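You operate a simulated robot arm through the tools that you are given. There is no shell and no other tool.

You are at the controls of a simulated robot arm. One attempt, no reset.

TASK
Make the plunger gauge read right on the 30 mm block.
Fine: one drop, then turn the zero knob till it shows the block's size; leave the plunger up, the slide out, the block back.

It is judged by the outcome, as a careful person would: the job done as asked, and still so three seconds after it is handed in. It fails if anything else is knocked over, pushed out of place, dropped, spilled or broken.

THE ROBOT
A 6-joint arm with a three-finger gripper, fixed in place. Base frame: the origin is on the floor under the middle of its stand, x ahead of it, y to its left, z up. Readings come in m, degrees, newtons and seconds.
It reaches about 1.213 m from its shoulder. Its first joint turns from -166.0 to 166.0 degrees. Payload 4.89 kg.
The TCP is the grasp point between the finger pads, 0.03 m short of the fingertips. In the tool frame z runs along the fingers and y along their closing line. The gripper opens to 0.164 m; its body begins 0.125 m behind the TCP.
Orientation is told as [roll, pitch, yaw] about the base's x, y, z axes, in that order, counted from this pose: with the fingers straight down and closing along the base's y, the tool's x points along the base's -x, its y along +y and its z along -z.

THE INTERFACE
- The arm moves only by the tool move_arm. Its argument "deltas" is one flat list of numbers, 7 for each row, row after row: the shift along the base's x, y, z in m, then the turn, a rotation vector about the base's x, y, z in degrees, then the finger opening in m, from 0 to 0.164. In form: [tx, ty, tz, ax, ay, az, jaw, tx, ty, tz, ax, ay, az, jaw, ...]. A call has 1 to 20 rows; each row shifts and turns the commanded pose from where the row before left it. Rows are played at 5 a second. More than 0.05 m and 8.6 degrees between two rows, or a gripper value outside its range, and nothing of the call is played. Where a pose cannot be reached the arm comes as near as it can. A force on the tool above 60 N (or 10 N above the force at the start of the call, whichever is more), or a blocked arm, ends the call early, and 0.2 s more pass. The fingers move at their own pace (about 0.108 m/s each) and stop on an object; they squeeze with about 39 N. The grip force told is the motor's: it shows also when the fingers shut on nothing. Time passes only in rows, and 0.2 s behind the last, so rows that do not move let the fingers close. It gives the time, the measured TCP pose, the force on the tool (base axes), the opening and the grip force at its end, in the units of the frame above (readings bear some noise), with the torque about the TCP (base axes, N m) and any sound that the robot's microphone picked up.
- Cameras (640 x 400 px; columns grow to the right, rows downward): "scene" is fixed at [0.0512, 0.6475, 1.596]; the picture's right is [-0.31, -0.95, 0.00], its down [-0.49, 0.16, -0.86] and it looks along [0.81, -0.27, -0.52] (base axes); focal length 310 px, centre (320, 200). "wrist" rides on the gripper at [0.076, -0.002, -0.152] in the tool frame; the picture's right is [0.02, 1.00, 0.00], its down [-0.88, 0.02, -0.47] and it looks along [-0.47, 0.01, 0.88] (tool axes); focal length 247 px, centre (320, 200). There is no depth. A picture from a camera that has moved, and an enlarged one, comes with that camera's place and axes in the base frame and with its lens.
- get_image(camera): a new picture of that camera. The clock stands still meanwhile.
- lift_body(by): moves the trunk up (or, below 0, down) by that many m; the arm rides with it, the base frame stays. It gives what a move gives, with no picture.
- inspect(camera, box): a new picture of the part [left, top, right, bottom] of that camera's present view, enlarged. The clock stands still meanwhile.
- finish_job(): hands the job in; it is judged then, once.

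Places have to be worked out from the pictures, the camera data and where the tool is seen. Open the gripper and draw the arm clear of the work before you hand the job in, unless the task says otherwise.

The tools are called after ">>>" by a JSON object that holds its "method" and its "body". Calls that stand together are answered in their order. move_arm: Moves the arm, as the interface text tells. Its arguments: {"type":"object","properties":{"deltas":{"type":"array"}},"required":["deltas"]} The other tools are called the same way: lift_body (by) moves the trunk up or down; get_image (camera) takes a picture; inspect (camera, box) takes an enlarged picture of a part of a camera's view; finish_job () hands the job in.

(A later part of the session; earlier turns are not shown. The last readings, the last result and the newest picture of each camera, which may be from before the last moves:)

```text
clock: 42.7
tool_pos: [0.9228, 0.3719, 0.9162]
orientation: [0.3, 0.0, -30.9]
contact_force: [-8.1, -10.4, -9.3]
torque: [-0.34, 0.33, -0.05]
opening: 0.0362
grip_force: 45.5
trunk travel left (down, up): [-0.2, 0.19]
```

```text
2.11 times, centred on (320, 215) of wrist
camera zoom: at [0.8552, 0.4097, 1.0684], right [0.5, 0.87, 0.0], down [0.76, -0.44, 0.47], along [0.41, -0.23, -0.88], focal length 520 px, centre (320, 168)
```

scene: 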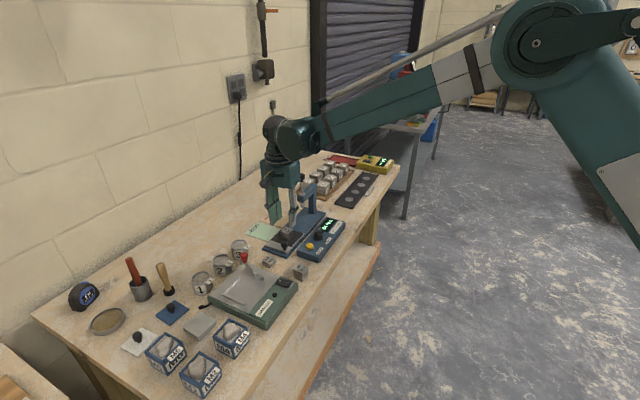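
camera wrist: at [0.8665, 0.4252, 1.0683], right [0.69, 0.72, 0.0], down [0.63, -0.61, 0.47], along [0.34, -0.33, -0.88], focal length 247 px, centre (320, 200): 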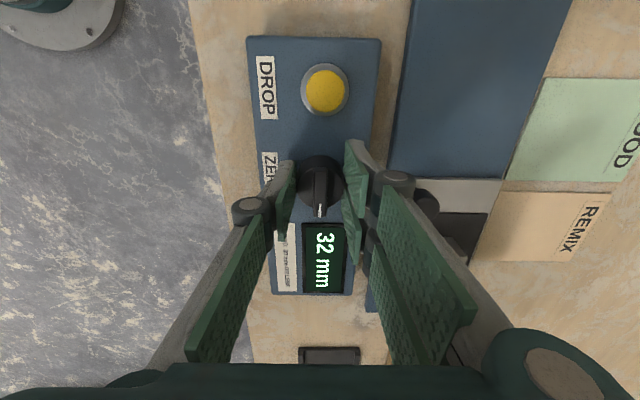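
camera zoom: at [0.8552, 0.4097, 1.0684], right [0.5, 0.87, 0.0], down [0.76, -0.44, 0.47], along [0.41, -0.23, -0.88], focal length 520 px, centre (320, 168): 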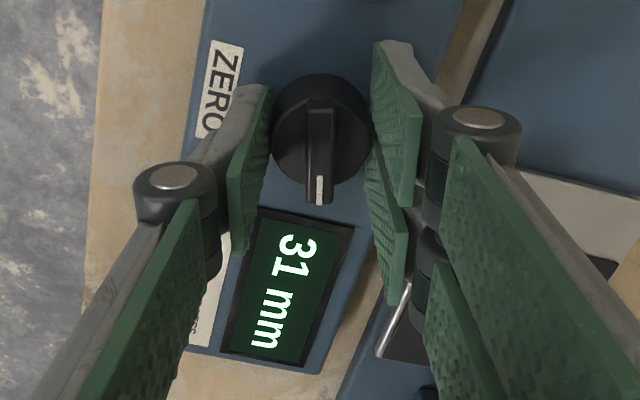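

>>> {"method": "move_arm", "body": {"deltas": [-0.0004, -0.0005, 0, 0, 0, 3, 0.025]}}

>>> {"method": "inspect", "body": {"camera": "wrist", "box": [260, 120, 380, 310]}}

```text
clock: 43.1
tool_pos: [0.9223, 0.3726, 0.9169]
orientation: [0.1, 0.0, -28.1]
contact_force: [-0.6, -8.4, -4.8]
torque: [-0.14, 0.31, 0.03]
opening: 0.036
grip_force: 44.7
trunk travel left (down, up): [-0.2, 0.19]
```

```text
2.11 times, centred on (320, 215) of wrist
camera zoom: at [0.8532, 0.406, 1.0684], right [0.45, 0.89, 0.0], down [0.79, -0.4, 0.47], along [0.42, -0.21, -0.88], focal length 520 px, centre (320, 168)
```

zoom: 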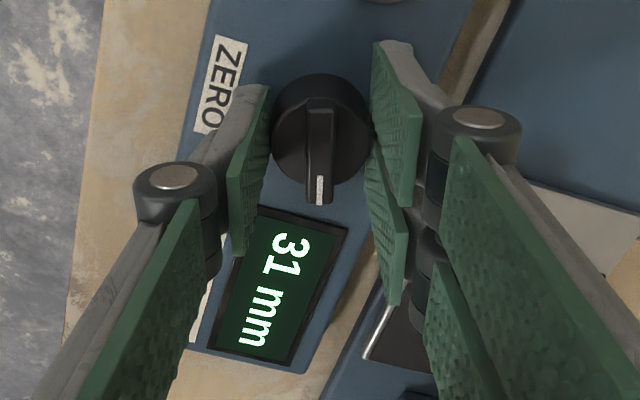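

>>> {"method": "move_arm", "body": {"deltas": [0, -0.0004, 0, 0, 0, 3, 0.025]}}

>>> {"method": "inspect", "body": {"camera": "wrist", "box": [260, 120, 380, 310]}}

```text
clock: 43.5
tool_pos: [0.9223, 0.3714, 0.9147]
orientation: [0.1, 0.0, -25.0]
contact_force: [2.9, -5.0, -3.3]
torque: [-0.22, -0.22, 0.0]
opening: 0.036
grip_force: 44.9
trunk travel left (down, up): [-0.2, 0.19]
```

```text
2.11 times, centred on (320, 215) of wrist
camera zoom: at [0.8514, 0.4021, 1.0684], right [0.4, 0.92, 0.0], down [0.81, -0.36, 0.47], along [0.43, -0.19, -0.88], focal length 520 px, centre (320, 168)
```

zoom: 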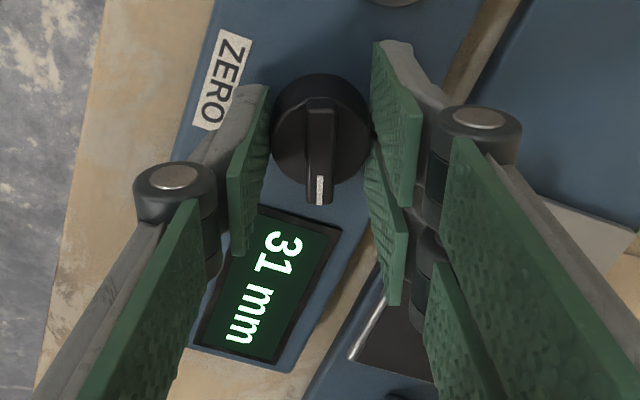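

>>> {"method": "move_arm", "body": {"deltas": [0, -0.0002, 0, 0, 0, 4, 0.025]}}

>>> {"method": "inspect", "body": {"camera": "wrist", "box": [260, 120, 380, 310]}}

```text
clock: 43.9
tool_pos: [0.9215, 0.3727, 0.9152]
orientation: [0.2, 0.0, -21.0]
contact_force: [3.1, -4.0, -5.3]
torque: [-0.18, -0.33, 0.0]
opening: 0.036
grip_force: 45.2
trunk travel left (down, up): [-0.2, 0.19]
```

```text
2.11 times, centred on (320, 215) of wrist
camera zoom: at [0.8494, 0.397, 1.0684], right [0.34, 0.94, 0.0], down [0.83, -0.3, 0.47], along [0.45, -0.16, -0.88], focal length 520 px, centre (320, 168)
```

zoom: 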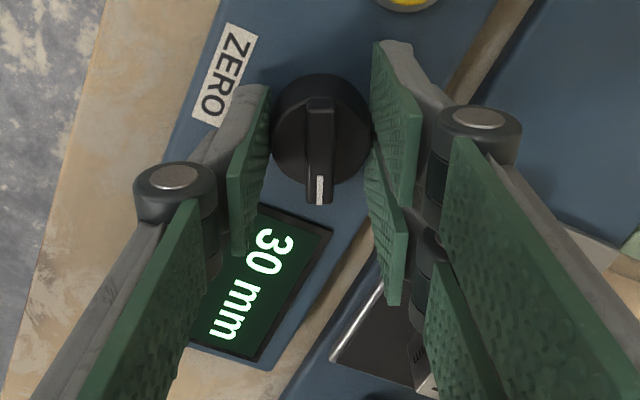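

It now shows 30 mm (flip lay between 20° and 24°; the 32→31 flip was between 0° and 8°, so about 18°/mm). I turn ~6° more to sit near the middle of the 30 mm band.

>>> {"method": "move_arm", "body": {"deltas": [0, -0.0002, 0, 0, 0, 3, 0.025]}}

>>> {"method": "inspect", "body": {"camera": "wrist", "box": [260, 120, 380, 310]}}

```text
clock: 44.3
tool_pos: [0.9219, 0.3707, 0.9155]
orientation: [0.2, 0.0, -18.0]
contact_force: [10.6, 0.5, -3.8]
torque: [0.05, -0.07, -0.04]
opening: 0.0361
grip_force: 44.8
trunk travel left (down, up): [-0.2, 0.19]
```

```text
2.11 times, centred on (320, 215) of wrist
camera zoom: at [0.8481, 0.393, 1.0684], right [0.29, 0.96, 0.0], down [0.84, -0.26, 0.47], along [0.45, -0.13, -0.88], focal length 520 px, centre (320, 168)
```

zoom: 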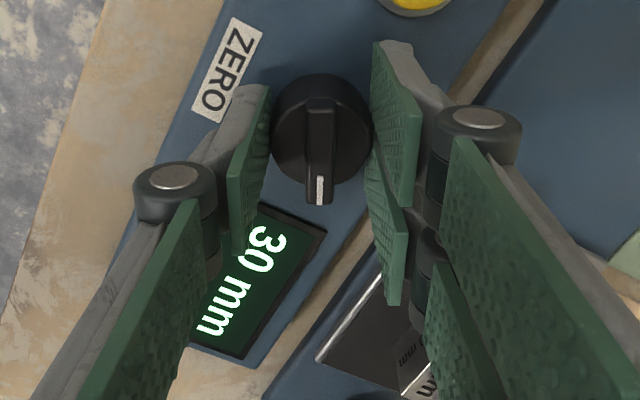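

>>> {"method": "move_arm", "body": {"deltas": [0.0003, 0, 0, 0, 0, 3, 0.025]}}

>>> {"method": "inspect", "body": {"camera": "wrist", "box": [240, 120, 380, 310]}}

>>> {"method": "inspect", "body": {"camera": "scene", "box": [280, 160, 360, 260]}}

```text
clock: 44.7
tool_pos: [0.922, 0.3716, 0.9162]
orientation: [0.1, 0.0, -15.0]
contact_force: [2.6, -2.3, -4.7]
torque: [-0.22, -0.57, -0.02]
opening: 0.0364
grip_force: 44.4
trunk travel left (down, up): [-0.2, 0.19]
```

```text
2.11 times, centred on (310, 215) of wrist
camera zoom: at [0.8472, 0.3891, 1.0685], right [0.24, 0.97, 0.0], down [0.86, -0.21, 0.47], along [0.46, -0.11, -0.88], focal length 520 px, centre (341, 168)
```

zoom: 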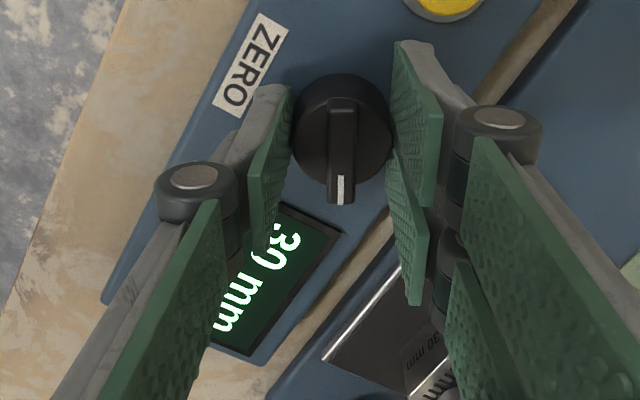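

```text
4.00 times, centred on (320, 210) of scene
camera zoom: at [0.0512, 0.6475, 1.596], right [-0.31, -0.95, 0.0], down [-0.49, 0.16, -0.86], along [0.81, -0.27, -0.52], focal length 1241 px, centre (320, 160)
```

zoom: 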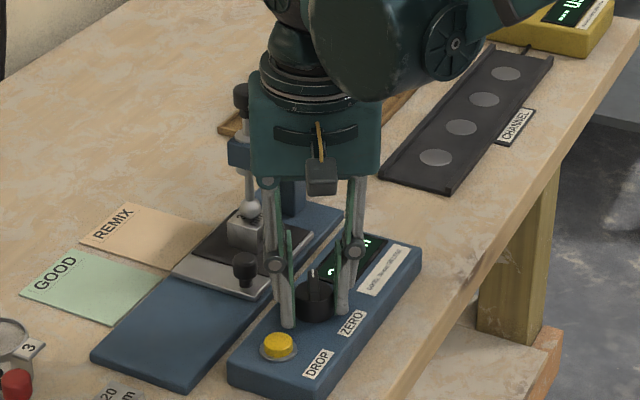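

Display holds 30 mm near mid-band. I release the knob gently and rise straight up.

>>> {"method": "move_arm", "body": {"deltas": [0, 0, 0, 0, 0, 0, 0.037, 0, 0, 0, 0, 0, 0, 0.044, 0, 0, 0, 0, 0, 0, 0.05, 0, 0, 0.01, 0, 0, 0, 0.05, 0, 0, 0.02, 0, 0, 0, 0.05, 0, 0, 0.03, 0, 0, 0, 0.05, 0, 0, 0.03, 0, 0, 0, 0.05]}}

>>> {"method": "get_image", "body": {"camera": "wrist"}}

>>> {"method": "inspect", "body": {"camera": "scene", "box": [260, 140, 360, 260]}}

```text
clock: 46.3
tool_pos: [0.923, 0.3715, 1.006]
orientation: [0.2, -0.1, -15.1]
contact_force: [0.6, -0.1, 0.4]
torque: [-0.03, 0.04, -0.03]
opening: 0.0498
grip_force: 0.1
trunk travel left (down, up): [-0.2, 0.19]
```

```text
taken
camera wrist: at [0.8482, 0.3893, 1.1582], right [0.24, 0.97, 0.0], down [0.85, -0.21, 0.47], along [0.46, -0.11, -0.88], focal length 247 px, centre (320, 200)
```

wrist: 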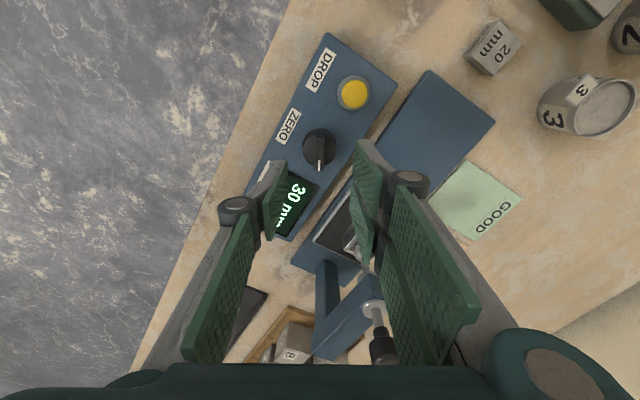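

```text
3.33 times, centred on (310, 200) of scene
camera zoom: at [0.0512, 0.6475, 1.596], right [-0.31, -0.95, 0.0], down [-0.49, 0.16, -0.86], along [0.81, -0.27, -0.52], focal length 1034 px, centre (353, 200)
```

zoom: 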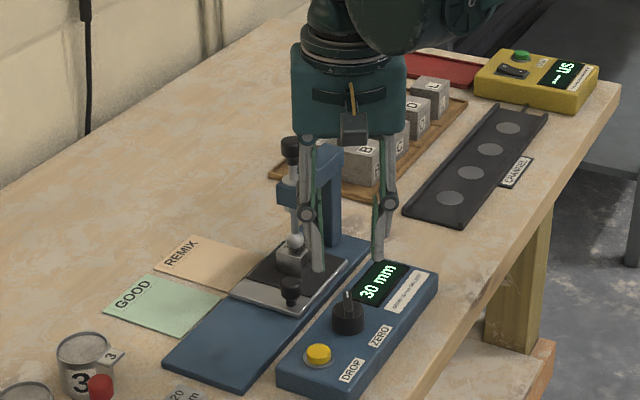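

The display reads 30 mm and the ball rests on the block. Now to raise the plunger: its knob is at about (1.06, 0.39), z≈1.025–1.048. I go up first, then over it with the jaws at 60 mm.

>>> {"method": "move_arm", "body": {"deltas": [0, 0, 0.04, 0, 0, 0, 0.06, 0, 0, 0.045, 0, 0, 0, 0.06, 0, 0, 0.04, 0, 0, 0, 0.06, 0.034, 0.0045, 0, 0, 0, 0, 0.06, 0.034, 0.0045, 0, 0, 0, 0, 0.06, 0.034, 0.0045, 0, 0, 0, 0, 0.06, 0.033, 0.0045, 0, 0, 0, 0, 0.06]}}

>>> {"method": "get_image", "body": {"camera": "wrist"}}

>>> {"method": "get_image", "body": {"camera": "scene"}}

```text
clock: 47.9
tool_pos: [1.0559, 0.3875, 1.1335]
orientation: [0.2, -0.1, -15.0]
contact_force: [-1.0, -0.8, 0.4]
torque: [-0.01, -0.1, -0.02]
opening: 0.0601
grip_force: 0.1
trunk travel left (down, up): [-0.2, 0.19]
```

```text
taken
camera wrist: at [0.9818, 0.4065, 1.2853], right [0.24, 0.97, 0.0], down [0.85, -0.21, 0.47], along [0.46, -0.11, -0.88], focal length 247 px, centre (320, 200)
```

wrist: 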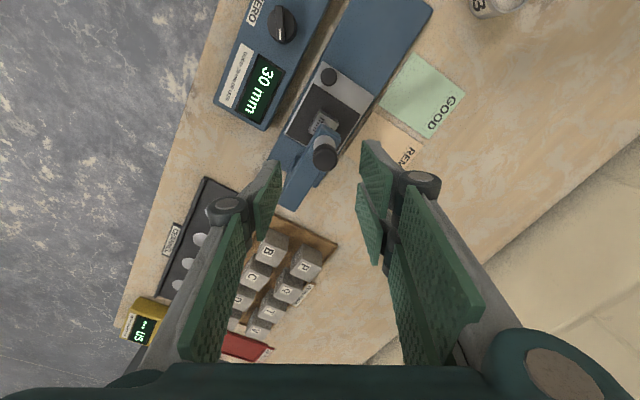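

```text
taken
```

scene: 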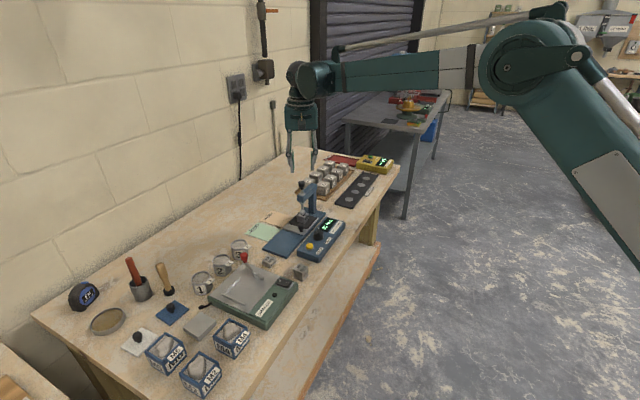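

>>> {"method": "inspect", "body": {"camera": "wrist", "box": [250, 90, 400, 230]}}

>>> {"method": "inspect", "body": {"camera": "scene", "box": [260, 120, 360, 260]}}

```text
2.86 times, centred on (325, 160) of wrist
camera zoom: at [0.9818, 0.4065, 1.2853], right [0.24, 0.97, 0.0], down [0.85, -0.21, 0.47], along [0.46, -0.11, -0.88], focal length 706 px, centre (306, 314)
```

zoom: 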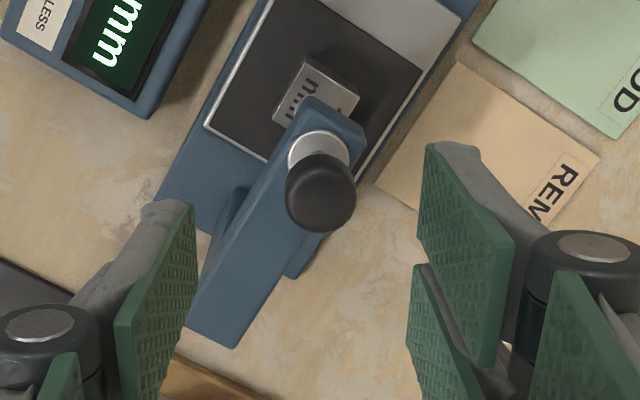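

```text
2.86 times, centred on (310, 190) of scene
camera zoom: at [0.0512, 0.6475, 1.596], right [-0.31, -0.95, 0.0], down [-0.49, 0.16, -0.86], along [0.81, -0.27, -0.52], focal length 886 px, centre (349, 229)
```

zoom: 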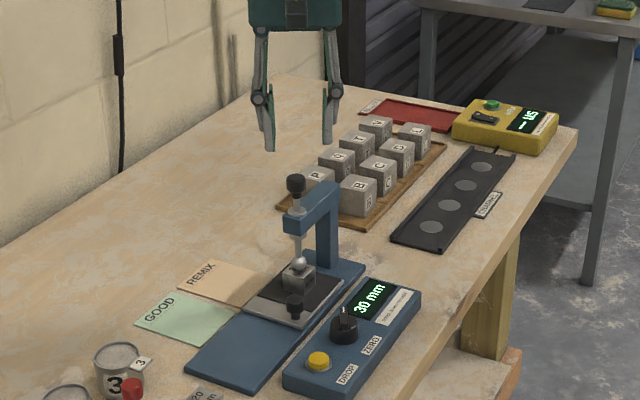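

The plunger knob top is at about (1.061, 0.392, 1.05), 24 mm wide. I centre over it and descend with the jaws around it.

>>> {"method": "move_arm", "body": {"deltas": [0.0055, 0.0037, -0.01, 0, 0, 0, 0.06, 0, 0, -0.02, 0, 0, 0, 0.055, 0, 0, -0.02, 0, 0, 0, 0.055, 0, 0, -0.02, 0, 0, 0, 0.055]}}

>>> {"method": "inspect", "body": {"camera": "wrist", "box": [230, 80, 410, 260]}}

>>> {"method": "inspect", "body": {"camera": "scene", "box": [270, 130, 350, 240]}}

```text
clock: 48.9
tool_pos: [1.0626, 0.3928, 1.0599]
orientation: [0.1, 0.0, -15.1]
contact_force: [-0.8, -0.8, 0.6]
torque: [0.01, -0.05, -0.01]
opening: 0.0546
grip_force: 0.1
trunk travel left (down, up): [-0.2, 0.19]
```

```text
2.22 times, centred on (320, 170) of wrist
camera zoom: at [0.9875, 0.4105, 1.2134], right [0.24, 0.97, 0.0], down [0.85, -0.21, 0.47], along [0.46, -0.11, -0.88], focal length 549 px, centre (320, 267)
```

zoom: 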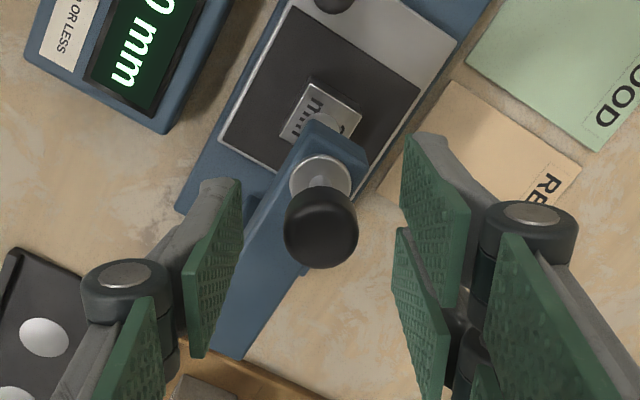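

```text
3.64 times, centred on (310, 185) of scene
camera zoom: at [0.0512, 0.6475, 1.596], right [-0.31, -0.95, 0.0], down [-0.49, 0.16, -0.86], along [0.81, -0.27, -0.52], focal length 1128 px, centre (356, 254)
```

zoom: 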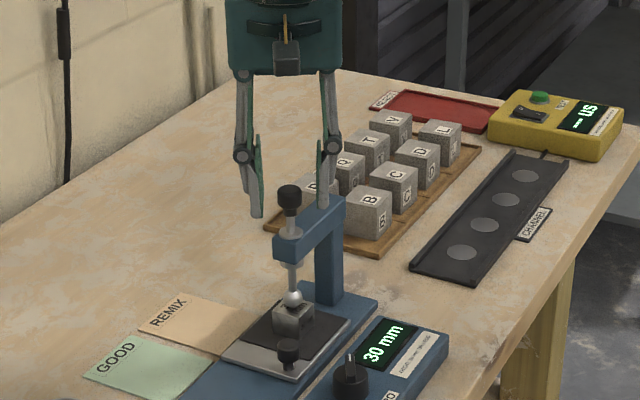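

>>> {"method": "move_arm", "body": {"deltas": [-0.001, 0, -0.01, 0, 0, 0, 0.055, 0, 0, -0.007, 0, 0, 0, 0.055]}}

>>> {"method": "inspect", "body": {"camera": "scene", "box": [280, 140, 340, 210]}}

>>> {"method": "inspect", "body": {"camera": "wrist", "box": [230, 80, 410, 260]}}

```text
clock: 49.5
tool_pos: [1.0605, 0.3928, 1.0442]
orientation: [0.2, 0.0, -15.1]
contact_force: [0.1, 0.4, -0.6]
torque: [0.03, -0.07, 0.0]
opening: 0.055
grip_force: 0.1
trunk travel left (down, up): [-0.2, 0.19]
```

```text
5.71 times, centred on (310, 175) of scene
camera zoom: at [0.0512, 0.6475, 1.596], right [-0.31, -0.95, 0.0], down [-0.49, 0.16, -0.86], along [0.81, -0.27, -0.52], focal length 1772 px, centre (377, 343)
```

zoom: 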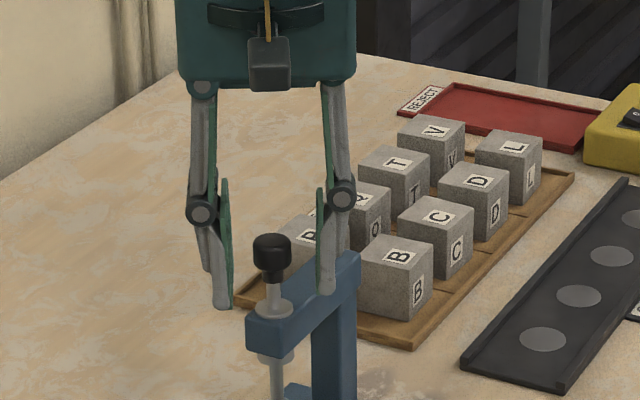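

```text
2.22 times, centred on (320, 170) of wrist
camera zoom: at [0.9861, 0.4103, 1.196], right [0.24, 0.97, 0.0], down [0.85, -0.21, 0.47], along [0.46, -0.11, -0.88], focal length 549 px, centre (320, 267)
```

zoom: 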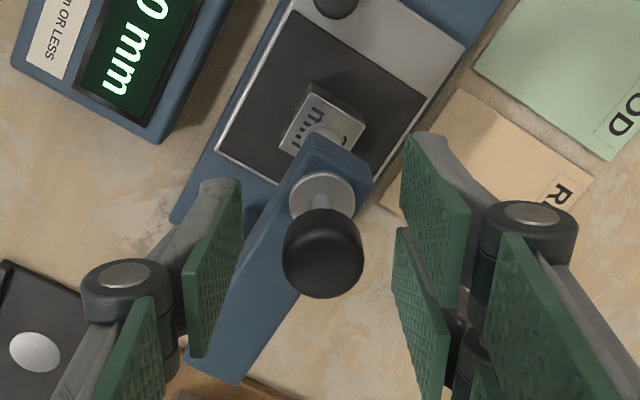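

Tips are at ~1.014, well above the head collar (~0.99), with the knob (1.02–1.048) between the pads. I close on it.

>>> {"method": "move_arm", "body": {"deltas": [0, 0, 0, 0, 0, 0, 0.04, 0, 0, 0, 0, 0, 0, 0.028, 0, 0, 0, 0, 0, 0, 0.012, 0, 0, 0, 0, 0, 0, 0.012]}}

>>> {"method": "inspect", "body": {"camera": "scene", "box": [280, 140, 340, 210]}}

>>> {"method": "inspect", "body": {"camera": "wrist", "box": [230, 80, 410, 260]}}

```text
clock: 50.5
tool_pos: [1.0614, 0.3946, 1.0432]
orientation: [0.2, 0.0, -15.0]
contact_force: [6.6, 9.0, 2.2]
torque: [0.15, -0.2, 0.0]
opening: 0.024
grip_force: 45.0
trunk travel left (down, up): [-0.2, 0.19]
```

```text
5.71 times, centred on (310, 175) of scene
camera zoom: at [0.0512, 0.6475, 1.596], right [-0.31, -0.95, 0.0], down [-0.49, 0.16, -0.86], along [0.81, -0.27, -0.52], focal length 1772 px, centre (377, 343)
```

zoom: 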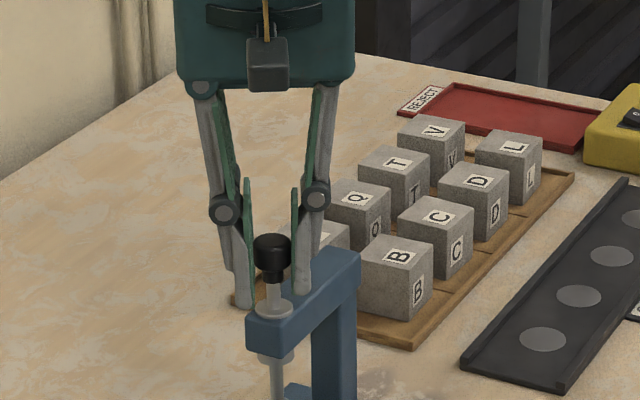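

```text
2.22 times, centred on (320, 170) of wrist
camera zoom: at [0.9864, 0.4111, 1.1958], right [0.24, 0.97, 0.0], down [0.85, -0.21, 0.47], along [0.46, -0.11, -0.88], focal length 549 px, centre (320, 267)
```

zoom: 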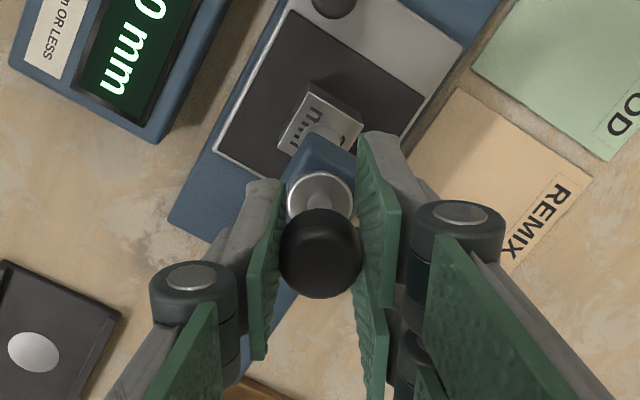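

Knob gripped (24 mm). I lift it gently: 28 mm first, watching force and display.

>>> {"method": "move_arm", "body": {"deltas": [0.0002, 0.0004, 0.004, 0, 0, 0, 0.012, 0, 0, 0.006, 0, 0, 0, 0.012, 0, 0, 0.006, 0, 0, 0, 0.012, 0, 0, 0.006, 0, 0, 0, 0.012, 0, 0, 0.006, 0, 0, 0, 0.012]}}

>>> {"method": "inspect", "body": {"camera": "scene", "box": [270, 130, 350, 260]}}

```text
clock: 51.7
tool_pos: [1.0609, 0.3935, 1.0724]
orientation: [0.2, 0.0, -14.9]
contact_force: [-7.1, 3.4, -1.9]
torque: [0.09, 0.09, 0.01]
opening: 0.0237
grip_force: 45.4
trunk travel left (down, up): [-0.2, 0.19]
```

```text
3.08 times, centred on (310, 195) of scene
camera zoom: at [0.0512, 0.6475, 1.596], right [-0.31, -0.95, 0.0], down [-0.49, 0.16, -0.86], along [0.81, -0.27, -0.52], focal length 954 px, centre (351, 215)
```

zoom: 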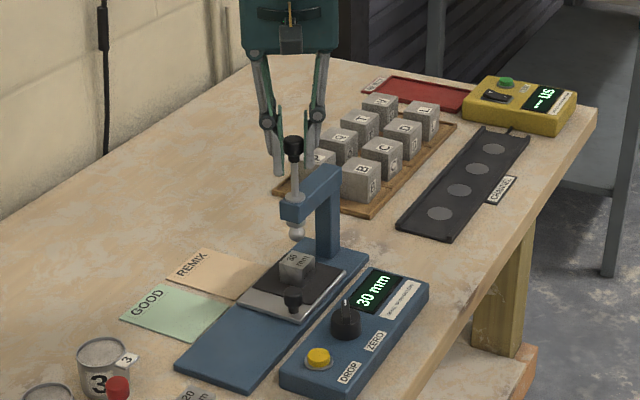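

>>> {"method": "move_arm", "body": {"deltas": [0, 0, 0.002, 0, 0, 0, 0.012, 0, 0, 0.002, 0, 0, 0, 0.012]}}

>>> {"method": "inspect", "body": {"camera": "scene", "box": [280, 150, 350, 250]}}

```text
clock: 52.3
tool_pos: [1.0609, 0.3939, 1.0756]
orientation: [0.2, 0.0, -15.0]
contact_force: [-14.8, 1.6, -15.2]
torque: [-0.02, -0.08, -0.02]
opening: 0.024
grip_force: 44.7
trunk travel left (down, up): [-0.2, 0.19]
```

```text
4.00 times, centred on (315, 200) of scene
camera zoom: at [0.0512, 0.6475, 1.596], right [-0.31, -0.95, 0.0], down [-0.49, 0.16, -0.86], along [0.81, -0.27, -0.52], focal length 1241 px, centre (340, 200)
```

zoom: 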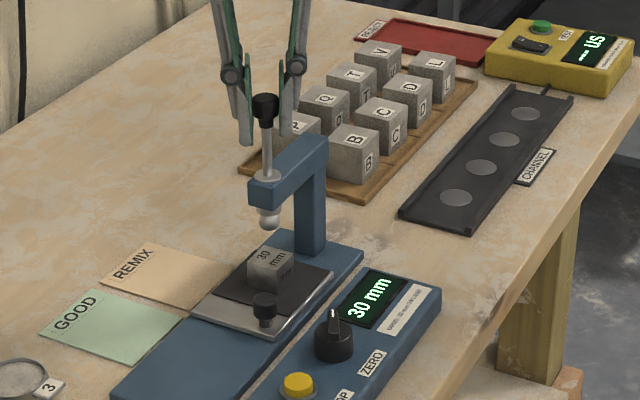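

Force has begun to rise (−15 N), which fits the top of its travel (32 mm). I raise a little more to make sure it latches.

>>> {"method": "move_arm", "body": {"deltas": [-0.0005, 0, 0.0015, 0, 0, 0, 0.012]}}

```text
clock: 52.7
tool_pos: [1.0615, 0.394, 1.0751]
orientation: [0.1, 0.0, -15.0]
contact_force: [-18.1, 0.3, -26.9]
torque: [0.08, 0.34, -0.04]
opening: 0.0244
grip_force: 45.0
trunk travel left (down, up): [-0.2, 0.19]
```

The upper stop is reached (z no longer advances, −27 N). Before letting go I test whether it is held up: I lower gently by a few mm and watch for upward resistance.

>>> {"method": "move_arm", "body": {"deltas": [-0.001, 0, -0.0015, 0, 0, 0, 0.012, 0, 0, -0.001, 0, 0, 0, 0.012]}}

```text
clock: 53.3
tool_pos: [1.0618, 0.3926, 1.0754]
orientation: [0.2, -0.1, -15.2]
contact_force: [14.1, 5.8, 2.5]
torque: [0.09, -0.6, 0.0]
opening: 0.0239
grip_force: 44.8
trunk travel left (down, up): [-0.2, 0.19]
```

>>> {"method": "move_arm", "body": {"deltas": [0.0005, 0, -0.001, 0, 0, 0, 0.012, 0, 0, -0.001, 0, 0, 0, 0.012]}}

>>> {"method": "inspect", "body": {"camera": "scene", "box": [280, 150, 350, 250]}}

```text
clock: 53.9
tool_pos: [1.061, 0.3938, 1.0738]
orientation: [0.2, 0.0, -15.0]
contact_force: [16.9, 4.2, 0.6]
torque: [0.07, -0.41, -0.02]
opening: 0.0237
grip_force: 44.7
trunk travel left (down, up): [-0.2, 0.19]
```

```text
4.00 times, centred on (315, 200) of scene
camera zoom: at [0.0512, 0.6475, 1.596], right [-0.31, -0.95, 0.0], down [-0.49, 0.16, -0.86], along [0.81, -0.27, -0.52], focal length 1241 px, centre (340, 200)
```

zoom: 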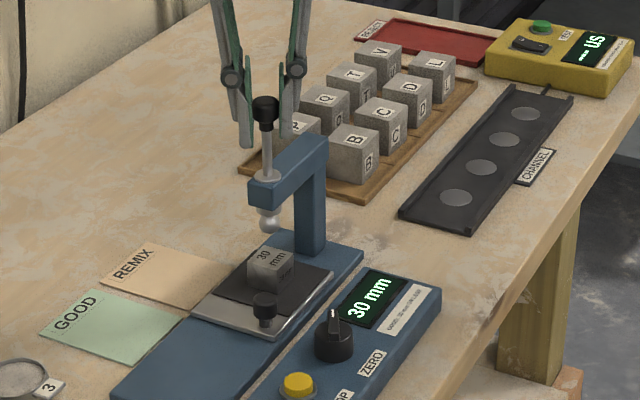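

>>> {"method": "inspect", "body": {"camera": "scene", "box": [270, 170, 350, 260]}}

>>> {"method": "get_image", "body": {"camera": "wrist"}}

```text
4.44 times, centred on (310, 215) of scene
camera zoom: at [0.0512, 0.6475, 1.596], right [-0.31, -0.95, 0.0], down [-0.49, 0.16, -0.86], along [0.81, -0.27, -0.52], focal length 1379 px, centre (364, 133)
```

zoom: 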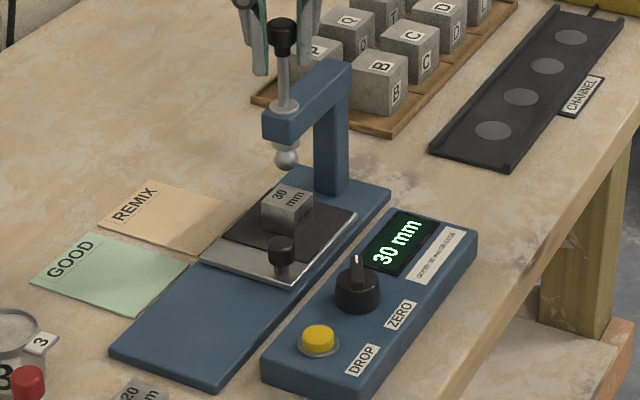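

```text
taken
camera wrist: at [0.9869, 0.4111, 1.2254], right [0.24, 0.97, 0.0], down [0.85, -0.21, 0.47], along [0.46, -0.11, -0.88], focal length 247 px, centre (320, 200)
```

wrist: 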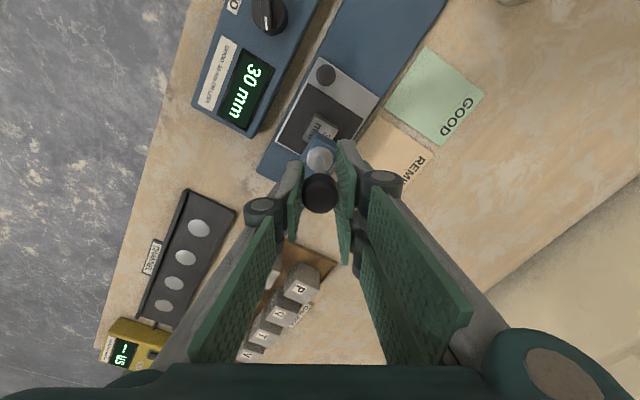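

The plunger follows down with almost no force, so it isn't rigidly latched; it may be held by friction or a catch. I probe with small down/up moves while still gripping, to compare forces.

>>> {"method": "move_arm", "body": {"deltas": [-0.001, -0.0003, -0.002, 0, 0, 0, 0.012, 0, 0, -0.002, 0, 0, 0, 0.012]}}

>>> {"method": "move_arm", "body": {"deltas": [0, 0, -0.002, 0, 0, 0, 0.012, 0, 0, -0.002, 0, 0, 0, 0.012]}}

>>> {"method": "move_arm", "body": {"deltas": [0, 0, 0.002, 0, 0, 0, 0.012, 0, 0, 0.002, 0, 0, 0, 0.012]}}

```text
clock: 54.5
tool_pos: [1.0619, 0.3932, 1.0684]
orientation: [0.1, 0.0, -15.1]
contact_force: [32.8, 5.3, 0.4]
torque: [0.0, -1.02, -0.05]
opening: 0.0238
grip_force: 44.6
trunk travel left (down, up): [-0.2, 0.19]
```

```text
clock: 55.1
tool_pos: [1.0608, 0.3948, 1.0637]
orientation: [0.2, 0.0, -15.1]
contact_force: [41.8, 9.0, -0.3]
torque: [0.04, -0.83, -0.02]
opening: 0.0239
grip_force: 44.8
trunk travel left (down, up): [-0.2, 0.19]
```

```text
clock: 55.7
tool_pos: [1.0602, 0.3939, 1.0664]
orientation: [0.2, 0.0, -15.0]
contact_force: [40.8, 14.0, -3.5]
torque: [0.19, -0.24, -0.07]
opening: 0.024
grip_force: 45.0
trunk travel left (down, up): [-0.2, 0.19]
```

There is some friction in the plunger (≈0 N going down vs −3.5 N going up), which suggests it stays where it's left. I recentre sideways, lift it fully back to the upper stop, and hold.

>>> {"method": "move_arm", "body": {"deltas": [0.0013, 0.0004, 0.0025, 0, 0, 0, 0.012, 0, 0, 0.0025, 0, 0, 0, 0.012, 0, 0, 0.002, 0, 0, 0, 0.012, 0, 0, 0.001, 0, 0, 0, 0.012]}}

```text
clock: 56.7
tool_pos: [1.0621, 0.3935, 1.0759]
orientation: [0.1, 0.1, -15.1]
contact_force: [-0.8, 3.4, -12.0]
torque: [0.15, 0.42, 0.03]
opening: 0.0242
grip_force: 44.9
trunk travel left (down, up): [-0.2, 0.19]
```

At the top stop again (−12 N) with side force near zero. I open the jaws just slightly and check whether the plunger stays.

>>> {"method": "move_arm", "body": {"deltas": [0, 0, 0, 0, 0, 0, 0.023, 0, 0, 0, 0, 0, 0, 0.026, 0, 0, 0, 0, 0, 0, 0.03]}}

>>> {"method": "inspect", "body": {"camera": "scene", "box": [270, 150, 350, 240]}}

>>> {"method": "inspect", "body": {"camera": "wrist", "box": [180, 30, 400, 260]}}

```text
clock: 57.5
tool_pos: [1.0616, 0.3928, 1.0764]
orientation: [0.2, 0.0, -15.2]
contact_force: [-0.7, 0.4, 0.1]
torque: [0.03, -0.01, 0.04]
opening: 0.0301
grip_force: 0.1
trunk travel left (down, up): [-0.2, 0.19]
```

```text
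4.44 times, centred on (310, 195) of scene
camera zoom: at [0.0512, 0.6475, 1.596], right [-0.31, -0.95, 0.0], down [-0.49, 0.16, -0.86], along [0.81, -0.27, -0.52], focal length 1379 px, centre (364, 222)
```

zoom: 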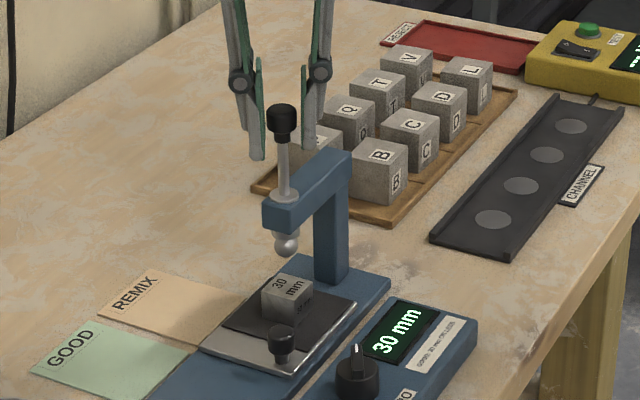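

```text
1.74 times, centred on (290, 145) of wrist
camera zoom: at [0.9867, 0.4105, 1.2298], right [0.24, 0.97, 0.0], down [0.85, -0.21, 0.47], along [0.46, -0.11, -0.88], focal length 430 px, centre (372, 296)
```

zoom: 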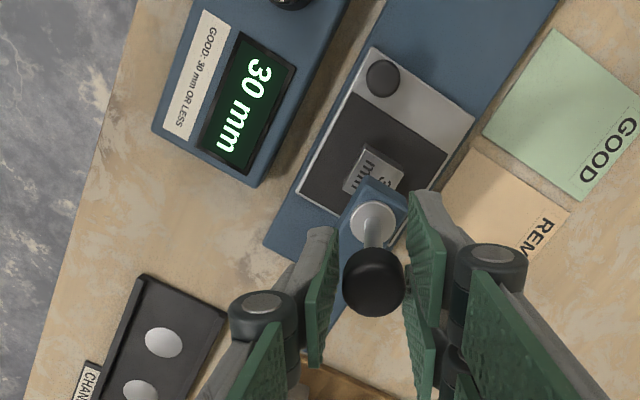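

The plunger stays up after release. I open wider and rise straight up, then re-check that it holds.

>>> {"method": "move_arm", "body": {"deltas": [0, 0, 0, 0, 0, 0, 0.05, 0, 0, 0, 0, 0, 0, 0.055, 0, 0, 0.015, 0, 0, 0, 0.055, 0, 0, 0.025, 0, 0, 0, 0.055, 0, 0, 0.03, 0, 0, 0, 0.055]}}

>>> {"method": "get_image", "body": {"camera": "wrist"}}

>>> {"method": "inspect", "body": {"camera": "scene", "box": [270, 150, 350, 240]}}

```text
clock: 58.7
tool_pos: [1.0624, 0.3955, 1.1478]
orientation: [0.1, 0.0, -15.1]
contact_force: [0.9, 0.5, -1.0]
torque: [-0.03, 0.06, 0.0]
opening: 0.055
grip_force: 0.1
trunk travel left (down, up): [-0.2, 0.19]
```

```text
taken
camera wrist: at [0.9877, 0.4127, 1.2996], right [0.24, 0.97, 0.0], down [0.85, -0.21, 0.47], along [0.46, -0.11, -0.88], focal length 247 px, centre (320, 200)
```

wrist: 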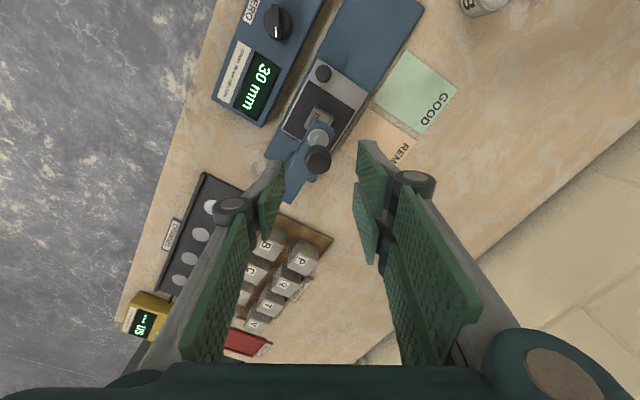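

```text
4.44 times, centred on (310, 195) of scene
camera zoom: at [0.0512, 0.6475, 1.596], right [-0.31, -0.95, 0.0], down [-0.49, 0.16, -0.86], along [0.81, -0.27, -0.52], focal length 1379 px, centre (364, 222)
```

zoom: 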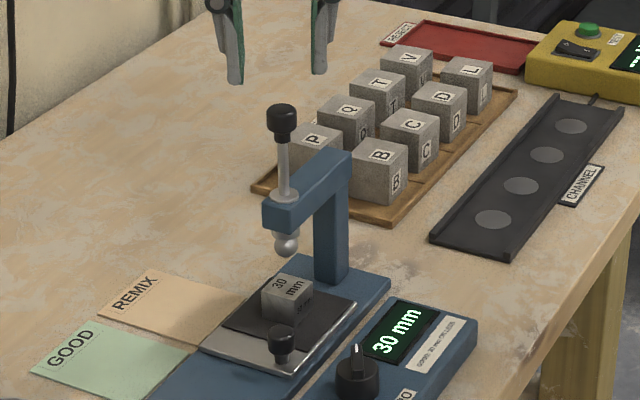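

The plunger holds up. Now for the slide: I move back toward the front, turn to yaw −45° and lean back 20° again, staging at the same retreat pose as before.

>>> {"method": "move_arm", "body": {"deltas": [-0.0231, 0.0132, 0, 0, 0, -7.5, 0.04, -0.0231, 0.0132, 0, 0, 0, -7.5, 0.04, -0.0231, 0.0132, 0, 0, 0, -7.5, 0.04, -0.023, 0.0133, 0, 0, 0, -7.5, 0.04, 0, 0, -0.01, -4.72, -4.72, 0, 0.04, 0, 0, -0.02, -4.71, -4.71, 0, 0.04, 0, 0, -0.03, -4.71, -4.71, 0, 0.04, 0, 0, -0.04, 0, 0, 0, 0.04, 0, 0, -0.028, 0, 0, 0, 0.04]}}

>>> {"method": "get_image", "body": {"camera": "wrist"}}

>>> {"method": "inspect", "body": {"camera": "scene", "box": [250, 140, 350, 260]}}

```text
clock: 60.7
tool_pos: [0.9687, 0.4459, 1.0185]
orientation: [0.2, -20.2, -45.1]
contact_force: [0.1, -0.8, 0.2]
torque: [0.01, -0.08, 0.02]
opening: 0.0399
grip_force: 0.1
trunk travel left (down, up): [-0.2, 0.19]
```

```text
taken
camera wrist: at [0.8796, 0.5329, 1.1349], right [0.69, 0.72, 0.0], down [0.48, -0.46, 0.75], along [0.54, -0.52, -0.67], focal length 247 px, centre (320, 200)
```

wrist: 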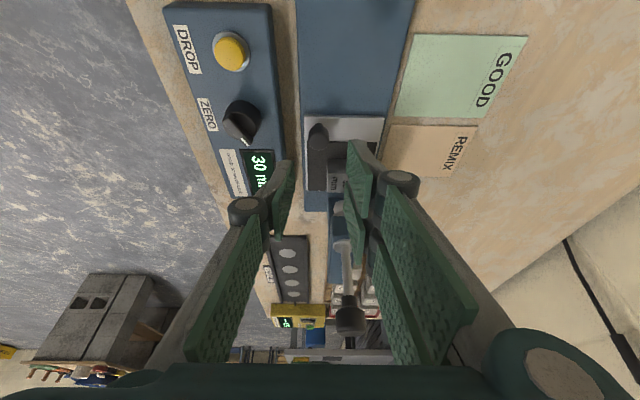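

```text
3.33 times, centred on (300, 200) of scene
camera zoom: at [0.0512, 0.6475, 1.596], right [-0.31, -0.95, 0.0], down [-0.49, 0.16, -0.86], along [0.81, -0.27, -0.52], focal length 1034 px, centre (387, 200)
```

zoom: 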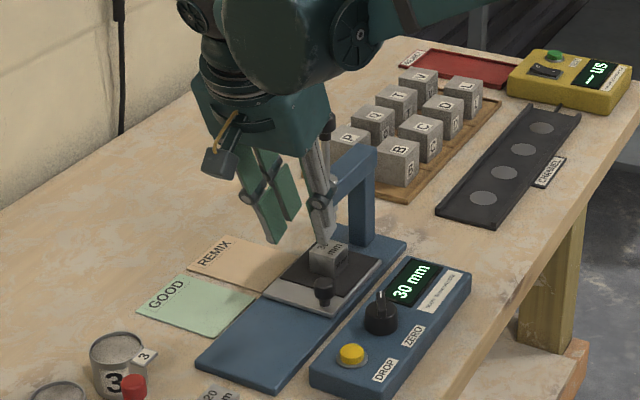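

The view matches the earlier retreat pose, so I descend along the same path onto the slide knob.

>>> {"method": "move_arm", "body": {"deltas": [0.0066, -0.0068, -0.0266, 0, 0, 0, 0.042, 0.0066, -0.0068, -0.0266, 0, 0, 0, 0.042, 0.0055, -0.0057, -0.022, 0, 0, 0, 0.042, 0.0045, -0.0046, -0.018, 0, 0, 0, 0.042, 0.0034, -0.0035, -0.0131, 0, 0, 0, 0.042]}}

>>> {"method": "inspect", "body": {"camera": "wrist", "box": [200, 60, 440, 380]}}

>>> {"method": "inspect", "body": {"camera": "scene", "box": [270, 160, 350, 250]}}

```text
clock: 61.9
tool_pos: [0.9949, 0.4203, 0.9134]
orientation: [0.3, -20.0, -45.2]
contact_force: [-1.3, 0.2, 0.2]
torque: [-0.02, -0.02, 0.01]
opening: 0.0418
grip_force: 0.1
trunk travel left (down, up): [-0.2, 0.19]
```

```text
1.25 times, centred on (320, 220) of wrist
camera zoom: at [0.9053, 0.5052, 1.0296], right [0.69, 0.72, 0.0], down [0.48, -0.46, 0.75], along [0.54, -0.52, -0.67], focal length 309 px, centre (320, 175)
```

zoom: 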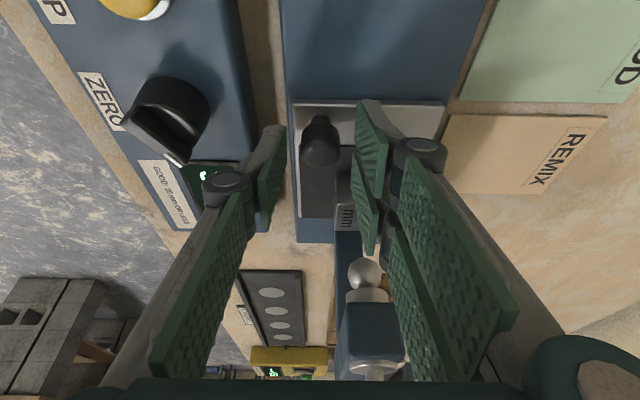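

```text
4.44 times, centred on (310, 205) of scene
camera zoom: at [0.0512, 0.6475, 1.596], right [-0.31, -0.95, 0.0], down [-0.49, 0.16, -0.86], along [0.81, -0.27, -0.52], focal length 1379 px, centre (364, 178)
```

zoom: 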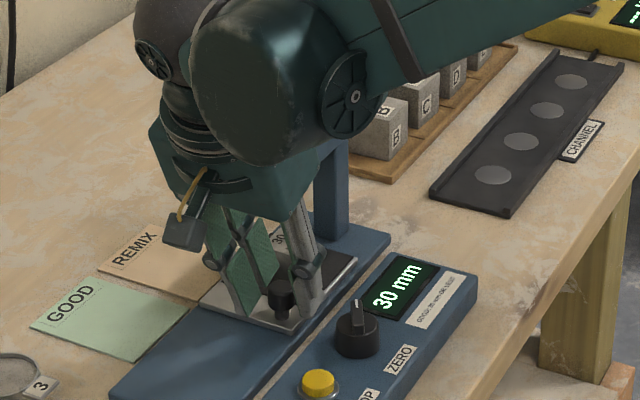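

Positioned as before; I close on the slide knob.

>>> {"method": "move_arm", "body": {"deltas": [0, 0, 0, 0, 0, 0, 0.03, 0, 0, 0, 0, 0, 0, 0.02, 0, 0, 0, 0, 0, 0, 0.012]}}

```text
clock: 62.7
tool_pos: [0.9951, 0.4201, 0.9132]
orientation: [0.2, -20.0, -45.1]
contact_force: [0.7, 1.1, -1.9]
torque: [0.0, -0.02, 0.01]
opening: 0.0233
grip_force: 45.1
trunk travel left (down, up): [-0.2, 0.19]
```

Well centred (≈2 N). I pull the slide out along the axis in slow steps, checking force.

>>> {"method": "move_arm", "body": {"deltas": [-0.0028, 0.0028, 0, 0, 0, 0, 0.012, -0.0042, 0.0043, 0, 0, 0, 0, 0.012, -0.0042, 0.0043, 0, 0, 0, 0, 0.012, -0.0042, 0.0043, 0, 0, 0, 0, 0.012]}}

>>> {"method": "inspect", "body": {"camera": "scene", "box": [250, 150, 350, 260]}}

```text
clock: 63.7
tool_pos: [0.981, 0.4341, 0.9127]
orientation: [0.2, -20.0, -45.1]
contact_force: [-2.2, -2.6, -4.2]
torque: [0.0, 0.17, -0.07]
opening: 0.0231
grip_force: 45.4
trunk travel left (down, up): [-0.2, 0.19]
```

```text
3.64 times, centred on (300, 205) of scene
camera zoom: at [0.0512, 0.6475, 1.596], right [-0.31, -0.95, 0.0], down [-0.49, 0.16, -0.86], along [0.81, -0.27, -0.52], focal length 1128 px, centre (393, 182)
```

zoom: 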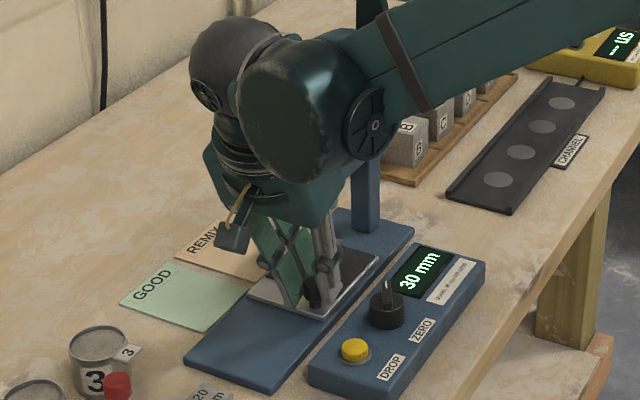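

The slide moves smoothly with little force. I pull on another 40 mm.

>>> {"method": "move_arm", "body": {"deltas": [-0.0043, 0.0042, 0, 0, 0, 0, 0.012, -0.0043, 0.0042, 0, 0, 0, 0, 0.012, -0.0042, 0.0042, 0, 0, 0, 0, 0.012, -0.0042, 0.0043, 0, 0, 0, 0, 0.012, -0.0042, 0.0043, 0, 0, 0, 0, 0.012, -0.0042, 0.0043, 0, 0, 0, 0, 0.012]}}

```text
clock: 65.1
tool_pos: [0.9552, 0.4597, 0.9129]
orientation: [0.2, -20.2, -45.1]
contact_force: [-7.4, -8.9, 11.7]
torque: [-0.38, 0.11, -0.07]
opening: 0.0234
grip_force: 45.2
trunk travel left (down, up): [-0.2, 0.19]
```

>>> {"method": "move_arm", "body": {"deltas": [-0.0047, 0.0038, 0.0007, 0, 0, 0, 0.012, -0.0042, 0.0043, 0, 0, 0, 0, 0.012, -0.0042, 0.0043, 0, 0, 0, 0, 0.012, -0.0042, 0.0043, 0, 0, 0, 0, 0.012, -0.0042, 0.0043, 0, 0, 0, 0, 0.012]}}

>>> {"method": "get_image", "body": {"camera": "wrist"}}

```text
clock: 66.3
tool_pos: [0.9334, 0.4815, 0.9126]
orientation: [0.2, -20.0, -45.1]
contact_force: [0.9, -1.0, -9.9]
torque: [0.04, -0.02, -0.01]
opening: 0.0231
grip_force: 44.0
trunk travel left (down, up): [-0.2, 0.19]
```

```text
taken
camera wrist: at [0.8436, 0.5673, 1.0297], right [0.69, 0.72, 0.0], down [0.48, -0.46, 0.75], along [0.54, -0.52, -0.67], focal length 247 px, centre (320, 200)
```

wrist: 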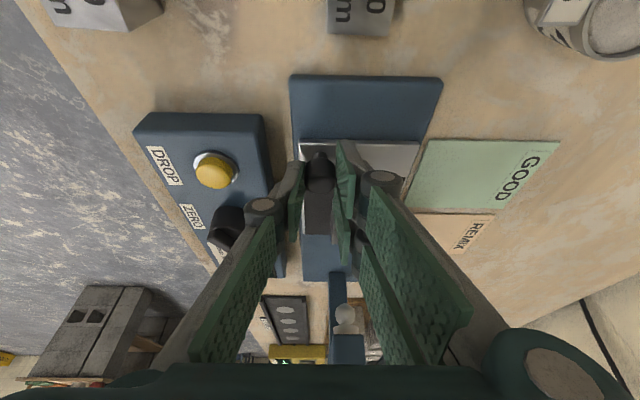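

>>> {"method": "move_arm", "body": {"deltas": [-0.0042, 0.0042, -0.0004, 0, 0, 0, 0.012, -0.0042, 0.0042, 0, 0, 0, 0, 0.012, -0.0042, 0.0042, 0, 0, 0, 0, 0.012, -0.0042, 0.0042, 0, 0, 0, 0, 0.012]}}

```text
clock: 67.3
tool_pos: [0.9154, 0.4987, 0.9127]
orientation: [0.2, -20.0, -45.0]
contact_force: [4.5, 3.9, 2.0]
torque: [0.16, 0.02, 0.01]
opening: 0.0233
grip_force: 45.0
trunk travel left (down, up): [-0.2, 0.19]
```

>>> {"method": "move_arm", "body": {"deltas": [-0.0018, 0.0018, 0, 0, 0, 0, 0.012, -0.0018, 0.0018, 0, 0, 0, 0, 0.012, -0.0014, 0.0014, 0, 0, 0, 0, 0.012]}}

```text
clock: 68.1
tool_pos: [0.9104, 0.5023, 0.9122]
orientation: [0.2, -19.9, -45.1]
contact_force: [5.4, 6.2, 1.3]
torque: [-0.02, -0.37, 0.02]
opening: 0.0231
grip_force: 44.9
trunk travel left (down, up): [-0.2, 0.19]
```

>>> {"method": "move_arm", "body": {"deltas": [-0.0011, 0.0017, 0, 0, 0, 0, 0.012, -0.0011, 0.0011, 0, 0, 0, 0, 0.012]}}

```text
clock: 68.7
tool_pos: [0.909, 0.5051, 0.9134]
orientation: [0.1, -20.2, -45.2]
contact_force: [12.0, -6.6, -2.1]
torque: [0.2, 0.0, -0.04]
opening: 0.0235
grip_force: 45.2
trunk travel left (down, up): [-0.2, 0.19]
```

A resisting force (~13 N along the axis) appears right at the original out position. One small nudge to confirm the out stop.

>>> {"method": "move_arm", "body": {"deltas": [-0.0007, 0.0007, 0, 0, 0, 0, 0.012]}}

>>> {"method": "inspect", "body": {"camera": "wrist", "box": [220, 60, 440, 280]}}

```text
clock: 69.1
tool_pos: [0.9091, 0.5042, 0.913]
orientation: [0.2, -20.1, -45.2]
contact_force: [22.1, -19.2, -4.3]
torque: [-0.6, -0.69, 0.01]
opening: 0.0232
grip_force: 44.9
trunk travel left (down, up): [-0.2, 0.19]
```

```text
1.82 times, centred on (330, 170) of wrist
camera zoom: at [0.8204, 0.5908, 1.0296], right [0.69, 0.72, 0.0], down [0.48, -0.46, 0.75], along [0.54, -0.52, -0.67], focal length 449 px, centre (302, 254)
```

zoom: 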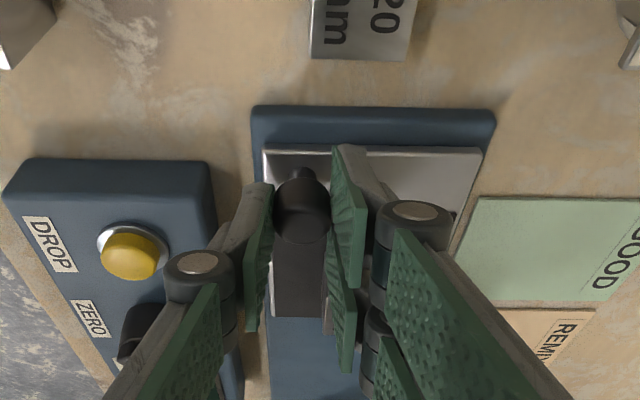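

Slide is fully out. I relax the pull, open the jaws and retreat up along the tool axis.

>>> {"method": "move_arm", "body": {"deltas": [0.001, -0.001, 0, 0, 0, 0, 0.02, 0, 0, 0, 0, 0, 0, 0.034, 0, 0, 0, 0, 0, 0, 0.044, 0, 0, 0, 0, 0, 0, 0.044, -0.0036, 0.0036, 0.0141, 0, 0, 0, 0.044, -0.0048, 0.0048, 0.0188, 0, 0, 0, 0.044, -0.0048, 0.0048, 0.0188, 0, 0, 0, 0.044, -0.005, 0.005, 0.03, 0, 0, 0, 0.044, 0, 0, 0.03, 0, 0, 0, 0.044]}}

>>> {"method": "get_image", "body": {"camera": "wrist"}}

>>> {"method": "inspect", "body": {"camera": "scene", "box": [240, 140, 360, 270]}}

```text
clock: 71.1
tool_pos: [0.8916, 0.5255, 1.0259]
orientation: [0.2, -20.1, -45.1]
contact_force: [0.8, 1.3, 0.4]
torque: [-0.01, 0.04, 0.01]
opening: 0.0438
grip_force: 0.0
trunk travel left (down, up): [-0.2, 0.19]
```

```text
taken
camera wrist: at [0.8018, 0.6109, 1.1428], right [0.69, 0.72, 0.0], down [0.48, -0.46, 0.75], along [0.54, -0.52, -0.67], focal length 247 px, centre (320, 200)
```

wrist: 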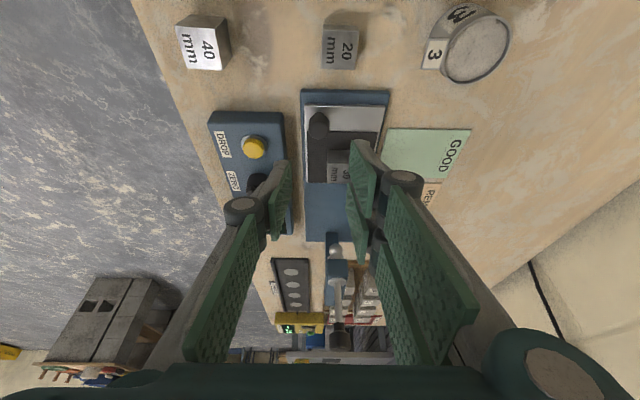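

```text
3.08 times, centred on (300, 205) of scene
camera zoom: at [0.0512, 0.6475, 1.596], right [-0.31, -0.95, 0.0], down [-0.49, 0.16, -0.86], along [0.81, -0.27, -0.52], focal length 954 px, centre (382, 185)
```

zoom: 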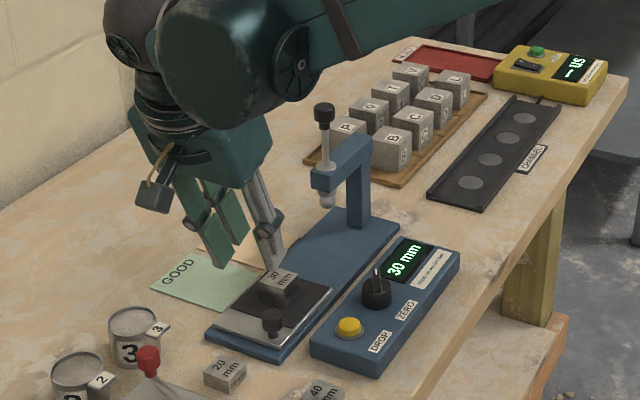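

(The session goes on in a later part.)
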